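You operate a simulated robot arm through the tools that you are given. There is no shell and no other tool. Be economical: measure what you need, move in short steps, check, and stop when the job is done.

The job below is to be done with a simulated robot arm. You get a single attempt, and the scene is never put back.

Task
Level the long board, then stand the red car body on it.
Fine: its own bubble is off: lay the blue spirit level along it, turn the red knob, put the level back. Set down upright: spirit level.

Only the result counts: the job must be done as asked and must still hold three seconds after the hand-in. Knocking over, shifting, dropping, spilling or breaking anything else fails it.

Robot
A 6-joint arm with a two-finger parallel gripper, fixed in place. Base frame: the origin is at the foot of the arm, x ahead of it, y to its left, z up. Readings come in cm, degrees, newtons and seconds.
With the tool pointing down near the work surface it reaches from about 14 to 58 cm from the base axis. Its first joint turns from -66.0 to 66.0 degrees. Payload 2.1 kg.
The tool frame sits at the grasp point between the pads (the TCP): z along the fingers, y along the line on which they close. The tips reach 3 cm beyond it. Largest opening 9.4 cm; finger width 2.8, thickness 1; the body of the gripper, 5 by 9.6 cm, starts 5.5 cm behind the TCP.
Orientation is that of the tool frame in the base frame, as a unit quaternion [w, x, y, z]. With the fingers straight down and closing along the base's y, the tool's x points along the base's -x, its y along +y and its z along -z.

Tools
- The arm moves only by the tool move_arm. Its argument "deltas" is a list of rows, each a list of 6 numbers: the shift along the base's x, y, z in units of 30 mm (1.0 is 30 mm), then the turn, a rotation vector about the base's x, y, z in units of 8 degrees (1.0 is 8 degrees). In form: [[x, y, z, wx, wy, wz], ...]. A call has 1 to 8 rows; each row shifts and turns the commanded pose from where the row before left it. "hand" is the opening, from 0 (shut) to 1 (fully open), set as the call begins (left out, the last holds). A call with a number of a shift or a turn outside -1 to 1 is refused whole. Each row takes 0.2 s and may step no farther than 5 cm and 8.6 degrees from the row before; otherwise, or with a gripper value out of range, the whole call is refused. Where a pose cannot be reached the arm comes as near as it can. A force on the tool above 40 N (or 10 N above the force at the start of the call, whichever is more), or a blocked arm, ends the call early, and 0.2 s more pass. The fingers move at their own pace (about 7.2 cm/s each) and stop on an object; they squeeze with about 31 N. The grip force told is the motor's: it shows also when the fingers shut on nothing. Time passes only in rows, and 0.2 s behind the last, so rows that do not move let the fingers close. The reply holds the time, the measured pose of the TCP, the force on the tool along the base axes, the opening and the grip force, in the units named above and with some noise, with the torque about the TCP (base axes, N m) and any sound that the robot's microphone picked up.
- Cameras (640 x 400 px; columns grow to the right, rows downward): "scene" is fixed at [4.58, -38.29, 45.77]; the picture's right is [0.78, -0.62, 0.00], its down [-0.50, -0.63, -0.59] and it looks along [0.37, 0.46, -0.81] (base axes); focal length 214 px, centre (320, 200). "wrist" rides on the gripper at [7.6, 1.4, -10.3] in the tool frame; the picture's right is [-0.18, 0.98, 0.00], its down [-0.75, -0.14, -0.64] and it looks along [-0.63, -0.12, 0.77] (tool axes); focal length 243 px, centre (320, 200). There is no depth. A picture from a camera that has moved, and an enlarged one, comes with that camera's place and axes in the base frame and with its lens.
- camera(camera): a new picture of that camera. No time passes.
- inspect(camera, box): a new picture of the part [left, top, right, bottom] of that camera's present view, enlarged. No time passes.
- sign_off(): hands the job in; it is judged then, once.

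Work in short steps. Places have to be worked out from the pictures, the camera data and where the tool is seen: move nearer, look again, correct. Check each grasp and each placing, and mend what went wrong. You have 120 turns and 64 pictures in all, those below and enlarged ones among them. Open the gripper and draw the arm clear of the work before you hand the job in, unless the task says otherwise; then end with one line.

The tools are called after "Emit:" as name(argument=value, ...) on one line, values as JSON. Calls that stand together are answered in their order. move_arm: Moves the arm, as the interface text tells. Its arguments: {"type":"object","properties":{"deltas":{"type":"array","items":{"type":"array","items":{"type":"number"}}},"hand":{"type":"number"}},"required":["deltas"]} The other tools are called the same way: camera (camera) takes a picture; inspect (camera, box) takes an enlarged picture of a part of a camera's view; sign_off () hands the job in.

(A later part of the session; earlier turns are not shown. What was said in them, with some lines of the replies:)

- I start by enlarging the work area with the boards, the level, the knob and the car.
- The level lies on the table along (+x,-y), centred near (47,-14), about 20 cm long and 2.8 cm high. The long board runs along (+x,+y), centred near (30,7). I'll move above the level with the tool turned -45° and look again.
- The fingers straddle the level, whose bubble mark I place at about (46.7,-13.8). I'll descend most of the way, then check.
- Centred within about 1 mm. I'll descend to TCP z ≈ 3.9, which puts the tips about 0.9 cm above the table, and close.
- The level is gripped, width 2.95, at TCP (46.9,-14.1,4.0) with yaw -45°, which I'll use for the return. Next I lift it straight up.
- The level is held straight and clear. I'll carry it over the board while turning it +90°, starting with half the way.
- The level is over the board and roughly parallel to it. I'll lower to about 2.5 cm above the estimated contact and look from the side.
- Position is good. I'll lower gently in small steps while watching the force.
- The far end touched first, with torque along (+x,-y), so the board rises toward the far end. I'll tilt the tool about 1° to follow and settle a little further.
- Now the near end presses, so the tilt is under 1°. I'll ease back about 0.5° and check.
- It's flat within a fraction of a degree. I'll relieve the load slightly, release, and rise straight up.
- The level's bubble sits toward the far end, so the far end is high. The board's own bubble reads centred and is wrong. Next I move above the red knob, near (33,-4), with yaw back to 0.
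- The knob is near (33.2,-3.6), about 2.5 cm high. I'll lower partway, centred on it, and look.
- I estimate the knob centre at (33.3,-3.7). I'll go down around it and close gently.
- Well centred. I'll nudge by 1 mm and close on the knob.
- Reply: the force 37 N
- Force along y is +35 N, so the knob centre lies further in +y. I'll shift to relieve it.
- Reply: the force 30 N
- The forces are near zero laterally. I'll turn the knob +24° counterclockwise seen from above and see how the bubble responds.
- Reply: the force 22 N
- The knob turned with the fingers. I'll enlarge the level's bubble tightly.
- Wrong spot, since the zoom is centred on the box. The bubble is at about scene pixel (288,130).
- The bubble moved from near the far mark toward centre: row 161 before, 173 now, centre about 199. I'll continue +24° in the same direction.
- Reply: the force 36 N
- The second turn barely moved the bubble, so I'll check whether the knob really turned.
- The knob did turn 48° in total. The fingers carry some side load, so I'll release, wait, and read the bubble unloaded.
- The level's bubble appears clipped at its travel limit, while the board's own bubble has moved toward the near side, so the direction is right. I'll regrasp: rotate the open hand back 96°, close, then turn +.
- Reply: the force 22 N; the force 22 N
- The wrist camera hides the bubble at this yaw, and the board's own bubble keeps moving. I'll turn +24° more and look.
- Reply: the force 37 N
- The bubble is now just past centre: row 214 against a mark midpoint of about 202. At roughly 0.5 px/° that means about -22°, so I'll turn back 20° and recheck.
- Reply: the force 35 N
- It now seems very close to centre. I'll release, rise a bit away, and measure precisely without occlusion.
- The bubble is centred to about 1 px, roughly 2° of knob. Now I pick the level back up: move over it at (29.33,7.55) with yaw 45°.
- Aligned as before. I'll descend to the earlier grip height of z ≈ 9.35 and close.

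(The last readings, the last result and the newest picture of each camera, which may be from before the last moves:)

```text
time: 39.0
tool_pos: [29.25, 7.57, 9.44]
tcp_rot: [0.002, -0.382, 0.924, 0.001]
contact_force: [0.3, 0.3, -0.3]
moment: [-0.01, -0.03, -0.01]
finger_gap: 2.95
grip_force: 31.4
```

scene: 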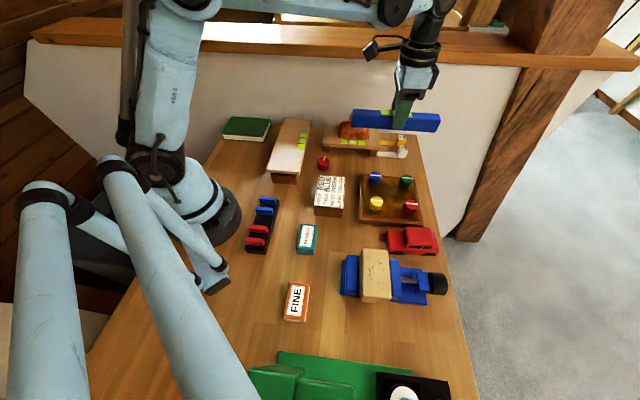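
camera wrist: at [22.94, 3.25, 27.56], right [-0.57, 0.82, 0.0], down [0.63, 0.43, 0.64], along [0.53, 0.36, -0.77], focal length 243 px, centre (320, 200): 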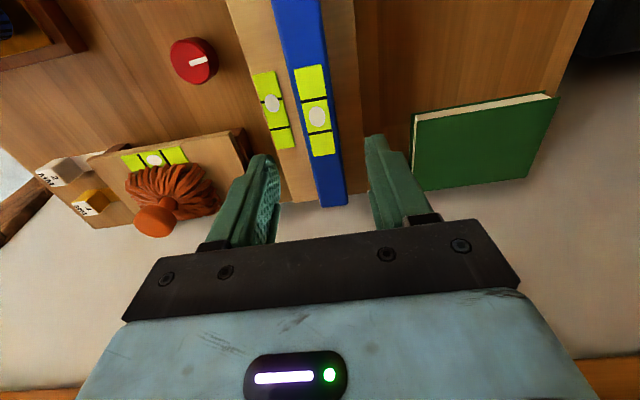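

Gripped. I'll lift and carry it back along the reverse path.

Emit:
move_arm(deltas=[[0, 0, 0.3, 0, 0, 0], [0, 0, 0.8, 0, 0, 0], [0, 0, 1, 0, 0, 0], [0, 0, 1, 0, 0, 0], [0, 0, 0.1, 0, 0, 0]])

Emit:
move_arm(deltas=[[0.486, -0.6, 0, 0, 0, -0.9375], [0.486, -0.6, 0, 0, 0, -0.9375], [0.486, -0.6, 0, 0, 0, -0.9375], [0.486, -0.6, 0, 0, 0, -0.9375], [0.486, -0.6, 0, 0, 0, -0.9375], [0.486, -0.6, 0, 0, 0, -0.9375]])

Emit:
move_arm(deltas=[[0.486, -0.6, 0, 0, 0, -0.9375], [0.486, -0.6, 0, 0, 0, -0.9375], [0.486, -0.6, 0, 0, 0, -0.9375], [0.486, -0.6, 0, 0, 0, -0.9375], [0.486, -0.6, 0, 0, 0, -0.9375], [0.486, -0.6, 0, 0, 0, -0.9375], [0, 0, 0, 0, 0, 0]])

Emit:
camera(camera="wrist")

```text
time: 40.2
tool_pos: [29.3, 7.38, 19.16]
tcp_rot: [0.0, -0.383, 0.924, 0.001]
contact_force: [-0.1, -0.1, -0.7]
moment: [0.02, 0.05, -0.02]
finger_gap: 2.93
grip_force: 30.7
```

```text
time: 41.6
tool_pos: [38.12, -3.25, 19.04]
tcp_rot: [0.001, 0.001, 1.0, 0.0]
contact_force: [0.4, -1.0, -2.4]
moment: [0.0, -0.02, 0.0]
finger_gap: 2.94
grip_force: 30.5
```

```text
time: 43.2
tool_pos: [46.86, -14.04, 19.04]
tcp_rot: [0.0, 0.384, 0.923, 0.001]
contact_force: [-0.8, 0.4, -2.5]
moment: [0.0, -0.01, 0.01]
finger_gap: 2.94
grip_force: 31.1
```

```text
25 pictures are left
camera wrist: at [42.45, -7.82, 29.36], right [0.83, 0.56, 0.0], down [0.43, -0.63, 0.64], along [0.36, -0.53, -0.77], focal length 243 px, centre (320, 200)
```

wrist: 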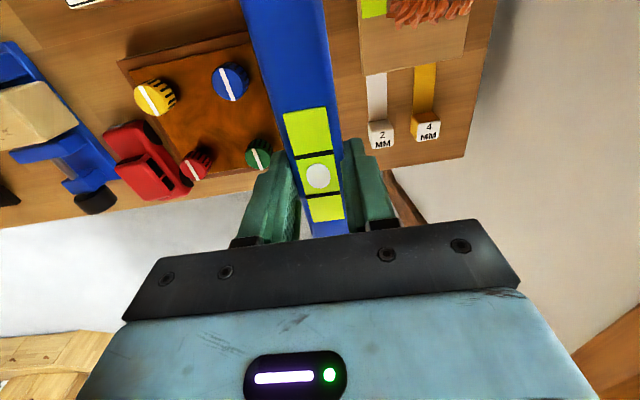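

The level is back over its old spot. I'll lower it to just above the table, then ease it into contact.

Emit:
move_arm(deltas=[[0, 0, -0.9, 0, 0, 0], [0, 0, -0.9, 0, 0, 0], [0, 0, -0.9, 0, 0, 0], [0, 0, -0.9, 0, 0, 0], [0, 0, -0.9, 0, 0, 0], [0, 0, -0.3, 0, 0, 0], [0, 0, 0, 0, 0, 0]])

Emit:
move_arm(deltas=[[0, 0, -0.04, 0, 0, 0], [0, 0, -0.03, 0, 0, 0], [0, 0, 0, 0, 0, 0]])

```text
time: 44.8
tool_pos: [46.69, -14.09, 4.62]
tcp_rot: [0.0, 0.383, 0.924, 0.0]
contact_force: [0.1, -0.9, -2.9]
moment: [0.04, 0.01, -0.03]
finger_gap: 2.95
grip_force: 31.2
```

```text
time: 45.6
tool_pos: [46.78, -14.05, 4.5]
tcp_rot: [0.001, 0.383, 0.924, 0.0]
contact_force: [-0.4, -0.2, -1.0]
moment: [-0.01, -0.02, 0.0]
finger_gap: 2.93
grip_force: 30.8
```

Emit:
move_arm(deltas=[[0, 0, -0.05, 0, 0, 0], [0, 0, -0.04, 0, 0, 0], [0, 0, 0, 0, 0, 0]])

Emit:
move_arm(deltas=[[0, 0, -0.03, 0, 0, 0], [0, 0, 0, 0, 0, 0]])

```text
time: 46.4
tool_pos: [46.89, -14.08, 4.34]
tcp_rot: [0.001, 0.383, 0.924, -0.001]
contact_force: [-3.0, 0.9, 10.4]
moment: [-0.35, -0.33, -0.03]
finger_gap: 2.94
grip_force: 31.1
```

```text
time: 47.0
tool_pos: [46.75, -14.05, 4.07]
tcp_rot: [0.001, 0.383, 0.924, 0.0]
contact_force: [-1.6, -0.1, 22.1]
moment: [0.03, 0.06, 0.0]
finger_gap: 2.96
grip_force: 31.2
```

Contact is made. I'll back off a touch to unload, release, and rise straight up.

Emit:
move_arm(deltas=[[0, 0, 0.05, 0, 0, 0], [0, 0, 0, 0, 0, 0]])

Emit:
move_arm(deltas=[[0, 0, 0, 0, 0, 0], [0, 0, 0, 0, 0, 0], [0, 0, 0, 0, 0, 0]], hand=0.58)

Emit:
move_arm(deltas=[[0, 0, 0.4, 0, 0, 0], [0, 0, 0.8, 0, 0, 0], [0, 0, 1, 0, 0, 0], [0, 0, 1, 0, 0, 0], [0, 0, 1, 0, 0, 0], [0, 0, 1, 0, 0, 0], [0, 0, 0, 0, 0, 0]])

Emit:
inspect(camera="scene", box=[260, 100, 440, 212])

Emit:
camera(camera="wrist")

Emit:
inspect(camera="scene", box=[370, 210, 450, 260])

```text
time: 47.6
tool_pos: [46.84, -14.09, 4.17]
tcp_rot: [0.001, 0.383, 0.924, 0.0]
contact_force: [0.1, -0.5, -1.4]
moment: [-0.04, 0.0, 0.0]
finger_gap: 2.95
grip_force: 31.1
```

```text
time: 48.4
tool_pos: [46.75, -14.2, 4.29]
tcp_rot: [0.0, 0.383, 0.924, -0.001]
contact_force: [-0.2, -0.2, 0.0]
moment: [-0.03, -0.01, -0.01]
finger_gap: 5.46
grip_force: 0.0
```

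```text
time: 50.0
tool_pos: [46.83, -14.1, 20.04]
tcp_rot: [0.001, 0.383, 0.924, 0.0]
contact_force: [-0.1, 0.2, -0.2]
moment: [-0.04, -0.02, -0.04]
finger_gap: 5.46
grip_force: 0.0
```

```text
3.56 times, centred on (350, 156) of scene
camera zoom: at [4.58, -38.29, 45.77], right [0.78, -0.62, 0.0], down [-0.5, -0.63, -0.59], along [0.37, 0.46, -0.81], focal length 763 px, centre (213, 356)
```

zoom: 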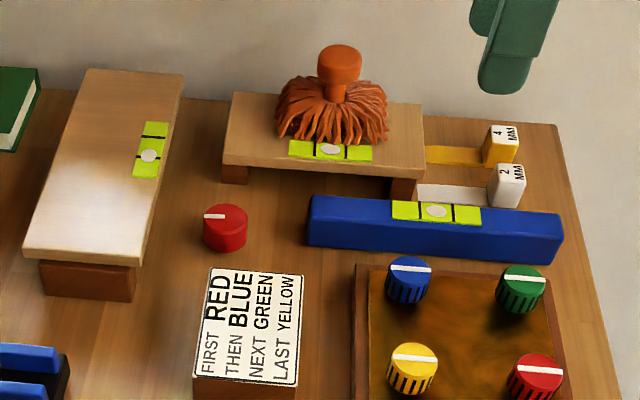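

```text
23 pictures are left
camera wrist: at [42.42, -7.89, 30.25], right [0.83, 0.56, 0.0], down [0.43, -0.63, 0.64], along [0.36, -0.53, -0.77], focal length 243 px, centre (320, 200)
```

wrist: 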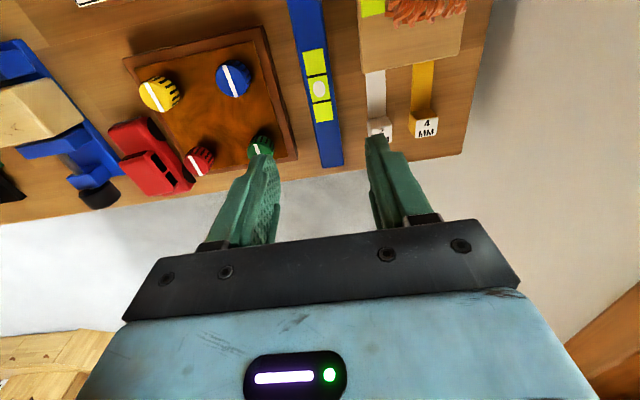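

```text
8.00 times, centred on (410, 235) of scene
camera zoom: at [4.58, -38.29, 45.77], right [0.78, -0.62, 0.0], down [-0.5, -0.63, -0.59], along [0.37, 0.46, -0.81], focal length 1716 px, centre (-400, -80)
```

zoom: 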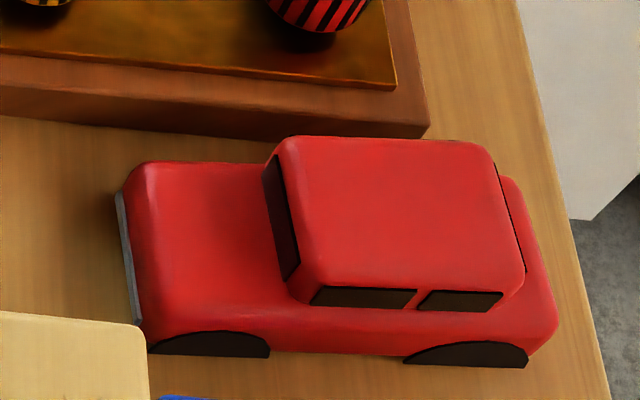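

The level is back within millimetres of its start. The car centre is near (33.7,-35), with its axis about -41°. I'll move above it and look.

Emit:
move_arm(deltas=[[-0.555, -0.88, 0, 0, 0, 0.06], [-0.555, -0.88, 0, 0, 0, 0.06], [-0.555, -0.88, 0, 0, 0, 0.06], [-0.555, -0.88, 0, 0, 0, 0.06], [-0.555, -0.88, 0, 0, 0, 0.06], [-0.555, -0.88, 0, 0, 0, 0.06], [-0.555, -0.88, 0, 0, 0, 0.06], [-0.555, -0.88, 0, 0, 0, 0.06]], hand=0.8)

Emit:
camera(camera="wrist")

```text
time: 51.8
tool_pos: [33.42, -35.2, 19.78]
tcp_rot: [0.001, 0.352, 0.936, -0.001]
contact_force: [-0.9, -0.9, 0.0]
moment: [0.01, 0.01, 0.01]
finger_gap: 7.51
grip_force: 0.1
```

```text
21 pictures are left
camera wrist: at [28.59, -29.22, 30.08], right [0.79, 0.62, 0.0], down [0.47, -0.6, 0.64], along [0.4, -0.5, -0.77], focal length 243 px, centre (320, 200)
```

wrist: 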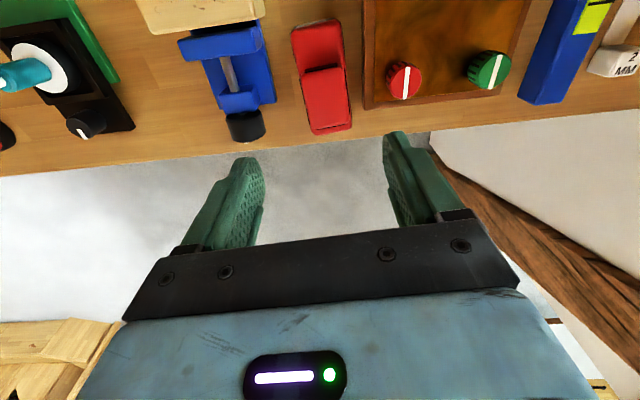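

The car centre is about (33.3,-34.5), 5 cm wide, and the gap to the knob panel is small. I'll lower to z≈10, centred on it, and look closely.

Emit:
move_arm(deltas=[[0.0, 0.1, -0.8, 0, 0, -0.1], [0, 0.07, -0.8, 0, 0, -0.1], [0, 0, -0.8, 0, 0, 0], [0, 0, -0.8, 0, 0, 0], [0, 0, 0, 0, 0, 0]], hand=0.7)

Emit:
camera(camera="wrist")

Emit:
inspect(camera="scene", box=[360, 190, 456, 250])

```text
time: 53.0
tool_pos: [33.58, -34.63, 10.26]
tcp_rot: [0.001, 0.365, 0.931, 0.0]
contact_force: [-0.9, 0.3, 0.1]
moment: [0.05, 0.0, 0.02]
finger_gap: 6.57
grip_force: 0.1
```

```text
20 pictures are left
camera wrist: at [28.87, -28.58, 20.51], right [0.8, 0.6, 0.0], down [0.46, -0.61, 0.64], along [0.38, -0.52, -0.77], focal length 243 px, centre (320, 200)
```

wrist: 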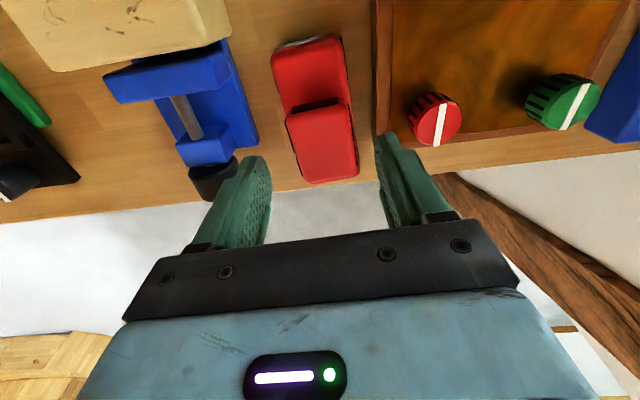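

```text
6.67 times, centred on (408, 220) of scene
camera zoom: at [4.58, -38.29, 45.77], right [0.78, -0.62, 0.0], down [-0.5, -0.63, -0.59], along [0.37, 0.46, -0.81], focal length 1430 px, centre (-267, 67)
```

zoom: 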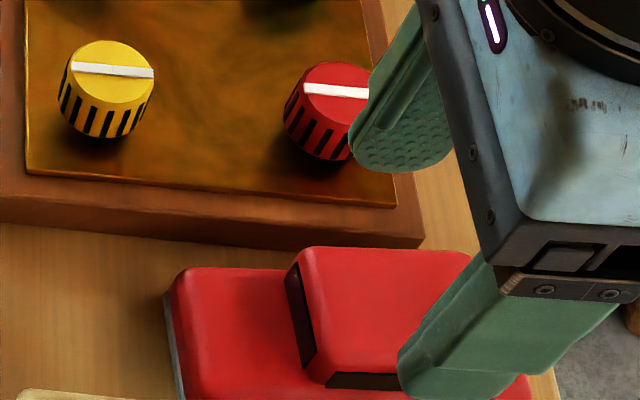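

The car is about 5.1 cm wide, with about 1.9 cm of clearance to the panel. With opening 6.2 the fingers fit, so I'll descend straight to z≈4 and check.

Emit:
move_arm(deltas=[[-0.04, 0, -0.5, 0, 0, -0.13], [0, 0, -0.6, 0, 0, 0], [0, 0, -0.5, 0, 0, 0], [0, 0, 0, 0, 0, 0]], hand=0.67)

Emit:
camera(camera="wrist")

Emit:
inspect(camera="scene", box=[360, 190, 456, 265])

```text
time: 54.0
tool_pos: [33.24, -34.76, 5.52]
tcp_rot: [0.001, 0.373, 0.928, -0.001]
contact_force: [0.1, -0.5, -0.7]
moment: [0.02, 0.04, 0.02]
finger_gap: 6.28
grip_force: 0.1
```

```text
18 pictures are left
camera wrist: at [28.79, -28.54, 15.76], right [0.81, 0.58, 0.0], down [0.45, -0.62, 0.64], along [0.37, -0.52, -0.77], focal length 243 px, centre (320, 200)
```

wrist: 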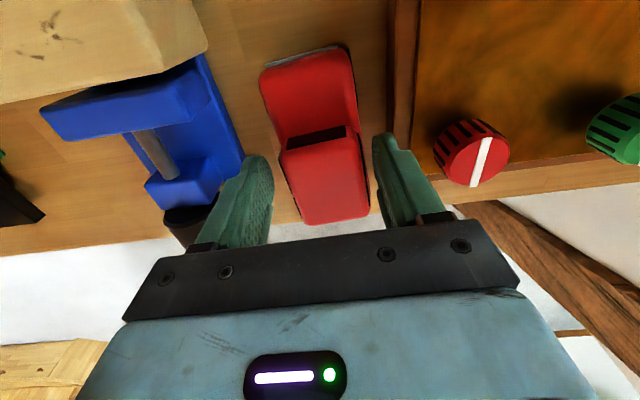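

```text
5.33 times, centred on (408, 228) of scene
camera zoom: at [4.58, -38.29, 45.77], right [0.78, -0.62, 0.0], down [-0.5, -0.63, -0.59], along [0.37, 0.46, -0.81], focal length 1144 px, centre (-149, 53)
```

zoom: 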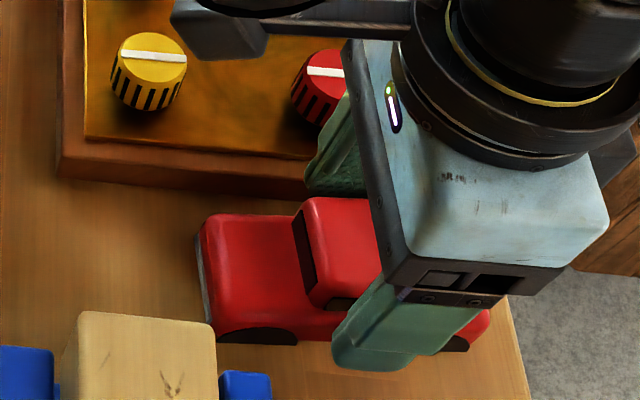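

The car is aligned with the tool and centred between the fingers. I'll descend the last 1.5 cm and close.

Emit:
move_arm(deltas=[[0.03, 0.02, -0.3, 0, 0, 0], [0, 0, -0.2, 0, 0, 0], [0, 0, 0, 0, 0, 0]])

Emit:
move_arm(deltas=[[0, 0, 0, 0, 0, 0], [0, 0, 0, 0, 0, 0], [0, 0, 0, 0, 0, 0]], hand=0.0)

```text
time: 54.8
tool_pos: [33.35, -34.66, 3.91]
tcp_rot: [0.001, 0.373, 0.928, -0.001]
contact_force: [0.0, 0.6, -0.3]
moment: [0.01, 0.03, 0.01]
finger_gap: 6.29
grip_force: 0.1
```

```text
time: 55.6
tool_pos: [33.32, -34.59, 3.83]
tcp_rot: [0.001, 0.373, 0.928, 0.0]
contact_force: [-0.3, 0.5, 0.1]
moment: [0.01, 0.02, 0.0]
finger_gap: 4.91
grip_force: 30.7
```

Gripped at 4.9 cm. I'll lift straight up, first slowly, and check.

Emit:
move_arm(deltas=[[0, 0, 0.3, 0, 0, 0], [0, 0, 0.6, 0, 0, 0], [0, 0, 1, 0, 0, 0], [0, 0, 1, 0, 0, 0], [0, 0, 1, 0, 0, 0], [0, 0, 1, 0, 0, 0], [0, 0, 0, 0, 0, 0]])

Emit:
camera(camera="scene")

```text
time: 57.2
tool_pos: [33.35, -34.79, 18.55]
tcp_rot: [0.001, 0.373, 0.928, 0.0]
contact_force: [0.3, 0.3, -1.6]
moment: [0.0, -0.01, 0.03]
finger_gap: 4.91
grip_force: 31.0
```

```text
16 pictures are left
```

scene: 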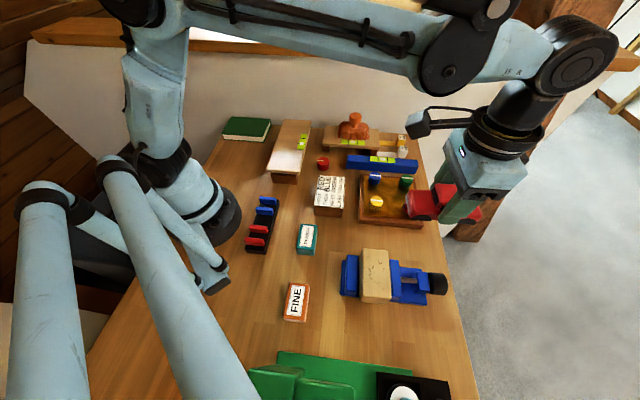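

The car is lifted cleanly. I'll carry it to over the board at (28.8,6.9), turning +89°.

Emit:
move_arm(deltas=[[-0.108, 0.993, 0, 0, 0, 0.793], [-0.108, 0.993, 0, 0, 0, 0.793], [-0.108, 0.993, 0, 0, 0, 0.793], [-0.108, 0.993, 0, 0, 0, 0.793], [-0.108, 0.993, 0, 0, 0, 0.793], [-0.108, 0.993, 0, 0, 0, 0.793], [-0.108, 0.993, 0, 0, 0, 0.793]])

Emit:
move_arm(deltas=[[-0.108, 0.993, 0, 0, 0, 0.793], [-0.108, 0.993, 0, 0, 0, 0.793], [-0.108, 0.993, 0, 0, 0, 0.793], [-0.108, 0.993, 0, 0, 0, 0.793], [-0.108, 0.993, 0, 0, 0, 0.793], [-0.108, 0.993, 0, 0, 0, 0.793], [-0.108, 0.993, 0, 0, 0, 0.793], [0, 0, 0, 0, 0, 0]])

Emit:
move_arm(deltas=[[0, 0, -0.8, 0, 0, 0], [0, 0, -0.8, 0, 0, 0], [0, 0, -0.5, 0, 0, 0], [0, 0, 0, 0, 0, 0]])

Emit:
inspect(camera="scene", box=[250, 90, 350, 190])

Emit:
camera(camera="wrist")

```text
time: 58.8
tool_pos: [31.09, -13.79, 18.59]
tcp_rot: [0.0, -0.006, 1.0, 0.0]
contact_force: [0.3, -0.2, -0.4]
moment: [0.0, 0.02, -0.01]
finger_gap: 4.94
grip_force: 30.3
```

```text
time: 60.6
tool_pos: [28.87, 7.23, 18.59]
tcp_rot: [0.0, -0.383, 0.924, 0.0]
contact_force: [0.7, 0.2, -0.8]
moment: [0.01, -0.05, -0.02]
finger_gap: 4.92
grip_force: 31.1
```

```text
time: 61.6
tool_pos: [28.9, 7.06, 12.34]
tcp_rot: [0.0, -0.383, 0.924, 0.0]
contact_force: [-0.4, -0.1, -0.7]
moment: [-0.02, 0.03, -0.01]
finger_gap: 4.92
grip_force: 30.8
```

```text
4.00 times, centred on (300, 140) of scene
camera zoom: at [4.58, -38.29, 45.77], right [0.78, -0.62, 0.0], down [-0.5, -0.63, -0.59], along [0.37, 0.46, -0.81], focal length 858 px, centre (400, 440)
```

zoom: 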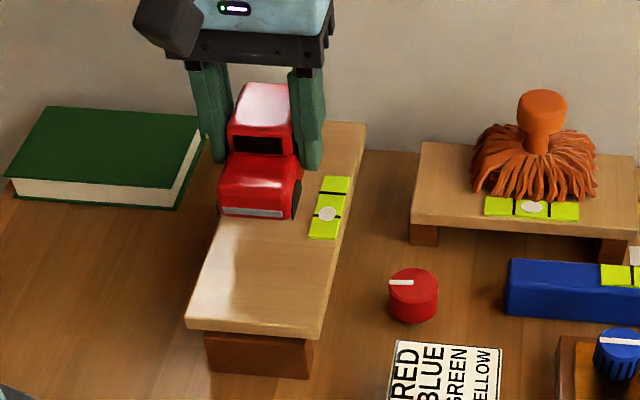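

```text
14 pictures are left
camera wrist: at [22.51, 2.56, 22.55], right [-0.56, 0.83, 0.0], down [0.63, 0.43, 0.64], along [0.53, 0.36, -0.77], focal length 243 px, centre (320, 200)
```

wrist: 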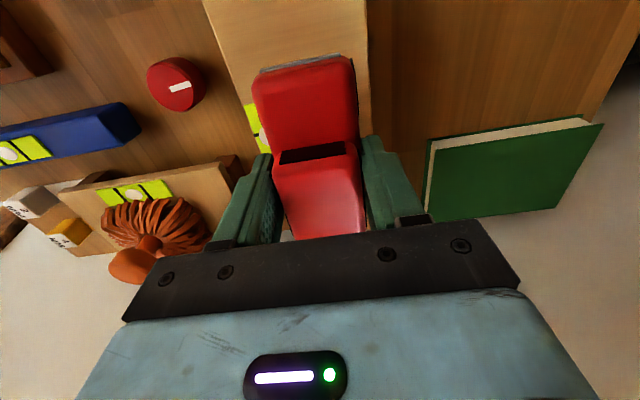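

It's well placed laterally. I'll lower in small steps until contact, expected near z≈9.1.

Emit:
move_arm(deltas=[[0, 0, -0.3, 0, 0, 0], [0, 0, -0.3, 0, 0, 0], [0, 0, -0.25, 0, 0, 0], [0, 0, 0, 0, 0, 0]])

Emit:
move_arm(deltas=[[0, 0, -0.05, 0, 0, 0], [0, 0, -0.05, 0, 0, 0], [0, 0, 0, 0, 0, 0]])

```text
time: 62.6
tool_pos: [28.83, 7.18, 9.82]
tcp_rot: [0.001, -0.383, 0.924, 0.001]
contact_force: [-0.7, -0.1, -0.4]
moment: [0.02, 0.02, 0.0]
finger_gap: 4.91
grip_force: 30.7
```

```text
time: 63.4
tool_pos: [28.9, 7.03, 9.47]
tcp_rot: [0.001, -0.383, 0.924, 0.001]
contact_force: [0.2, -0.4, -1.2]
moment: [-0.05, 0.01, -0.02]
finger_gap: 4.92
grip_force: 31.2
```

Emit:
move_arm(deltas=[[0, 0, -0.05, 0, 0, 0], [0, 0, -0.03, 0, 0, 0], [0, 0, 0, 0, 0, 0]])

Emit:
move_arm(deltas=[[0, 0, -0.03, 0, 0, 0], [0, 0, 0, 0, 0, 0]])

```text
time: 64.2
tool_pos: [28.95, 7.0, 9.23]
tcp_rot: [0.0, -0.382, 0.924, -0.001]
contact_force: [0.2, 0.3, -0.1]
moment: [0.01, 0.02, -0.01]
finger_gap: 4.92
grip_force: 31.1
```

```text
time: 64.8
tool_pos: [28.78, 6.99, 9.25]
tcp_rot: [0.0, -0.383, 0.924, -0.001]
contact_force: [0.5, 0.2, -1.2]
moment: [-0.02, -0.02, 0.0]
finger_gap: 4.9
grip_force: 30.7
```

Emit:
move_arm(deltas=[[0, 0, -0.03, 0, 0, 0], [0, 0, 0, 0, 0, 0]])

Emit:
move_arm(deltas=[[0, 0, -0.03, 0, 0, 0], [0, 0, 0, 0, 0, 0]])

```text
time: 65.4
tool_pos: [28.92, 7.01, 9.03]
tcp_rot: [0.0, -0.382, 0.924, 0.0]
contact_force: [-1.7, -0.3, 23.0]
moment: [-0.07, 0.14, 0.02]
finger_gap: 4.95
grip_force: 31.4
```

```text
time: 66.0
tool_pos: [28.88, 7.03, 8.98]
tcp_rot: [0.001, -0.382, 0.924, 0.001]
contact_force: [1.2, 0.3, 21.5]
moment: [-0.02, 0.0, -0.03]
finger_gap: 4.93
grip_force: 31.5
```

Flat contact with almost no moment. I'll unload, release with a small opening so the fingers stay clear, and rise.

Emit:
move_arm(deltas=[[0, 0, 0.04, 0, 0, 0], [0, 0, 0, 0, 0, 0]])

Emit:
move_arm(deltas=[[0, 0, 0, 0, 0, 0], [0, 0, 0, 0, 0, 0], [0, 0, 0, 0, 0, 0]], hand=0.72)

Emit:
move_arm(deltas=[[0, 0, 0.3, 0, 0, 0], [0, 0, 0.7, 0, 0, 0], [0, 0, 1, 0, 0, 0], [0, 0, 1, 0, 0, 0], [0, 0, 1, 0, 0, 0], [0, 0, 1, 0, 0, 0], [0, 0, 0, 0, 0, 0]])

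Emit:
camera(camera="scene")

Emit:
inspect(camera="scene", box=[250, 90, 350, 190])

Emit:
inspect(camera="scene", box=[286, 126, 318, 146])

```text
time: 66.6
tool_pos: [28.9, 7.1, 9.11]
tcp_rot: [0.0, -0.383, 0.924, 0.0]
contact_force: [-0.4, -0.5, -1.8]
moment: [-0.01, -0.03, -0.05]
finger_gap: 4.92
grip_force: 30.8
```

```text
time: 67.4
tool_pos: [29.01, 6.91, 9.19]
tcp_rot: [0.001, -0.382, 0.924, 0.0]
contact_force: [-0.1, -0.8, 0.0]
moment: [-0.01, -0.01, 0.0]
finger_gap: 6.76
grip_force: 0.0
```

```text
time: 69.0
tool_pos: [28.98, 6.97, 24.06]
tcp_rot: [0.001, -0.384, 0.923, 0.0]
contact_force: [-0.3, -0.2, 0.1]
moment: [-0.02, -0.01, 0.0]
finger_gap: 6.78
grip_force: 0.0
```

```text
13 pictures are left
```

scene: 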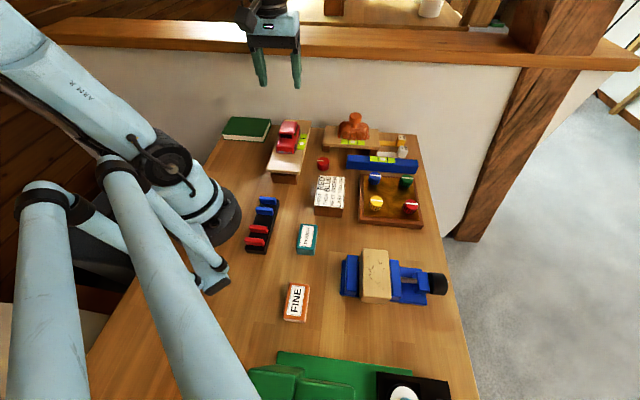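

```text
4.00 times, centred on (300, 140) of scene
camera zoom: at [4.58, -38.29, 45.77], right [0.78, -0.62, 0.0], down [-0.5, -0.63, -0.59], along [0.37, 0.46, -0.81], focal length 858 px, centre (400, 440)
```

zoom: 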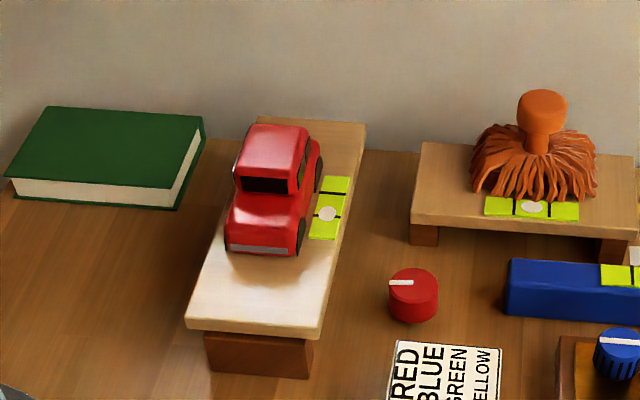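

```text
16.00 times, centred on (302, 136) of scene
camera zoom: at [4.58, -38.29, 45.77], right [0.78, -0.62, 0.0], down [-0.5, -0.63, -0.59], along [0.37, 0.46, -0.81], focal length 3432 px, centre (608, 1224)
```

zoom: 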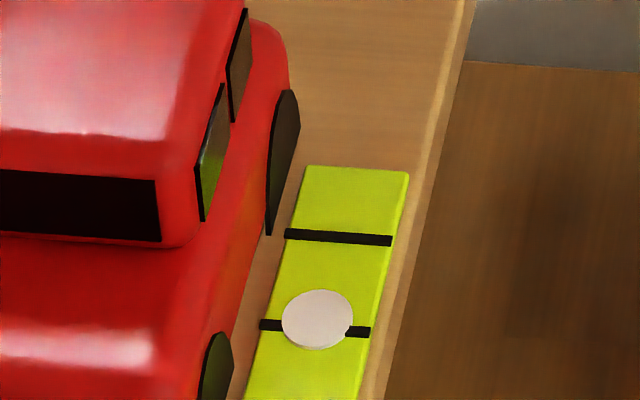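

The car stands upright on the board, and the board's own bubble reads the same offset as when the spirit level was centred. The level is back in its place, nothing else has moved, and the arm is clear and open, so I hand in.

Emit:
sign_off()

```text
The job is handed in.
```

I levelled the long board with the blue spirit level, put the level back upright in its place, and stood the red car body on the board; the job is handed in.
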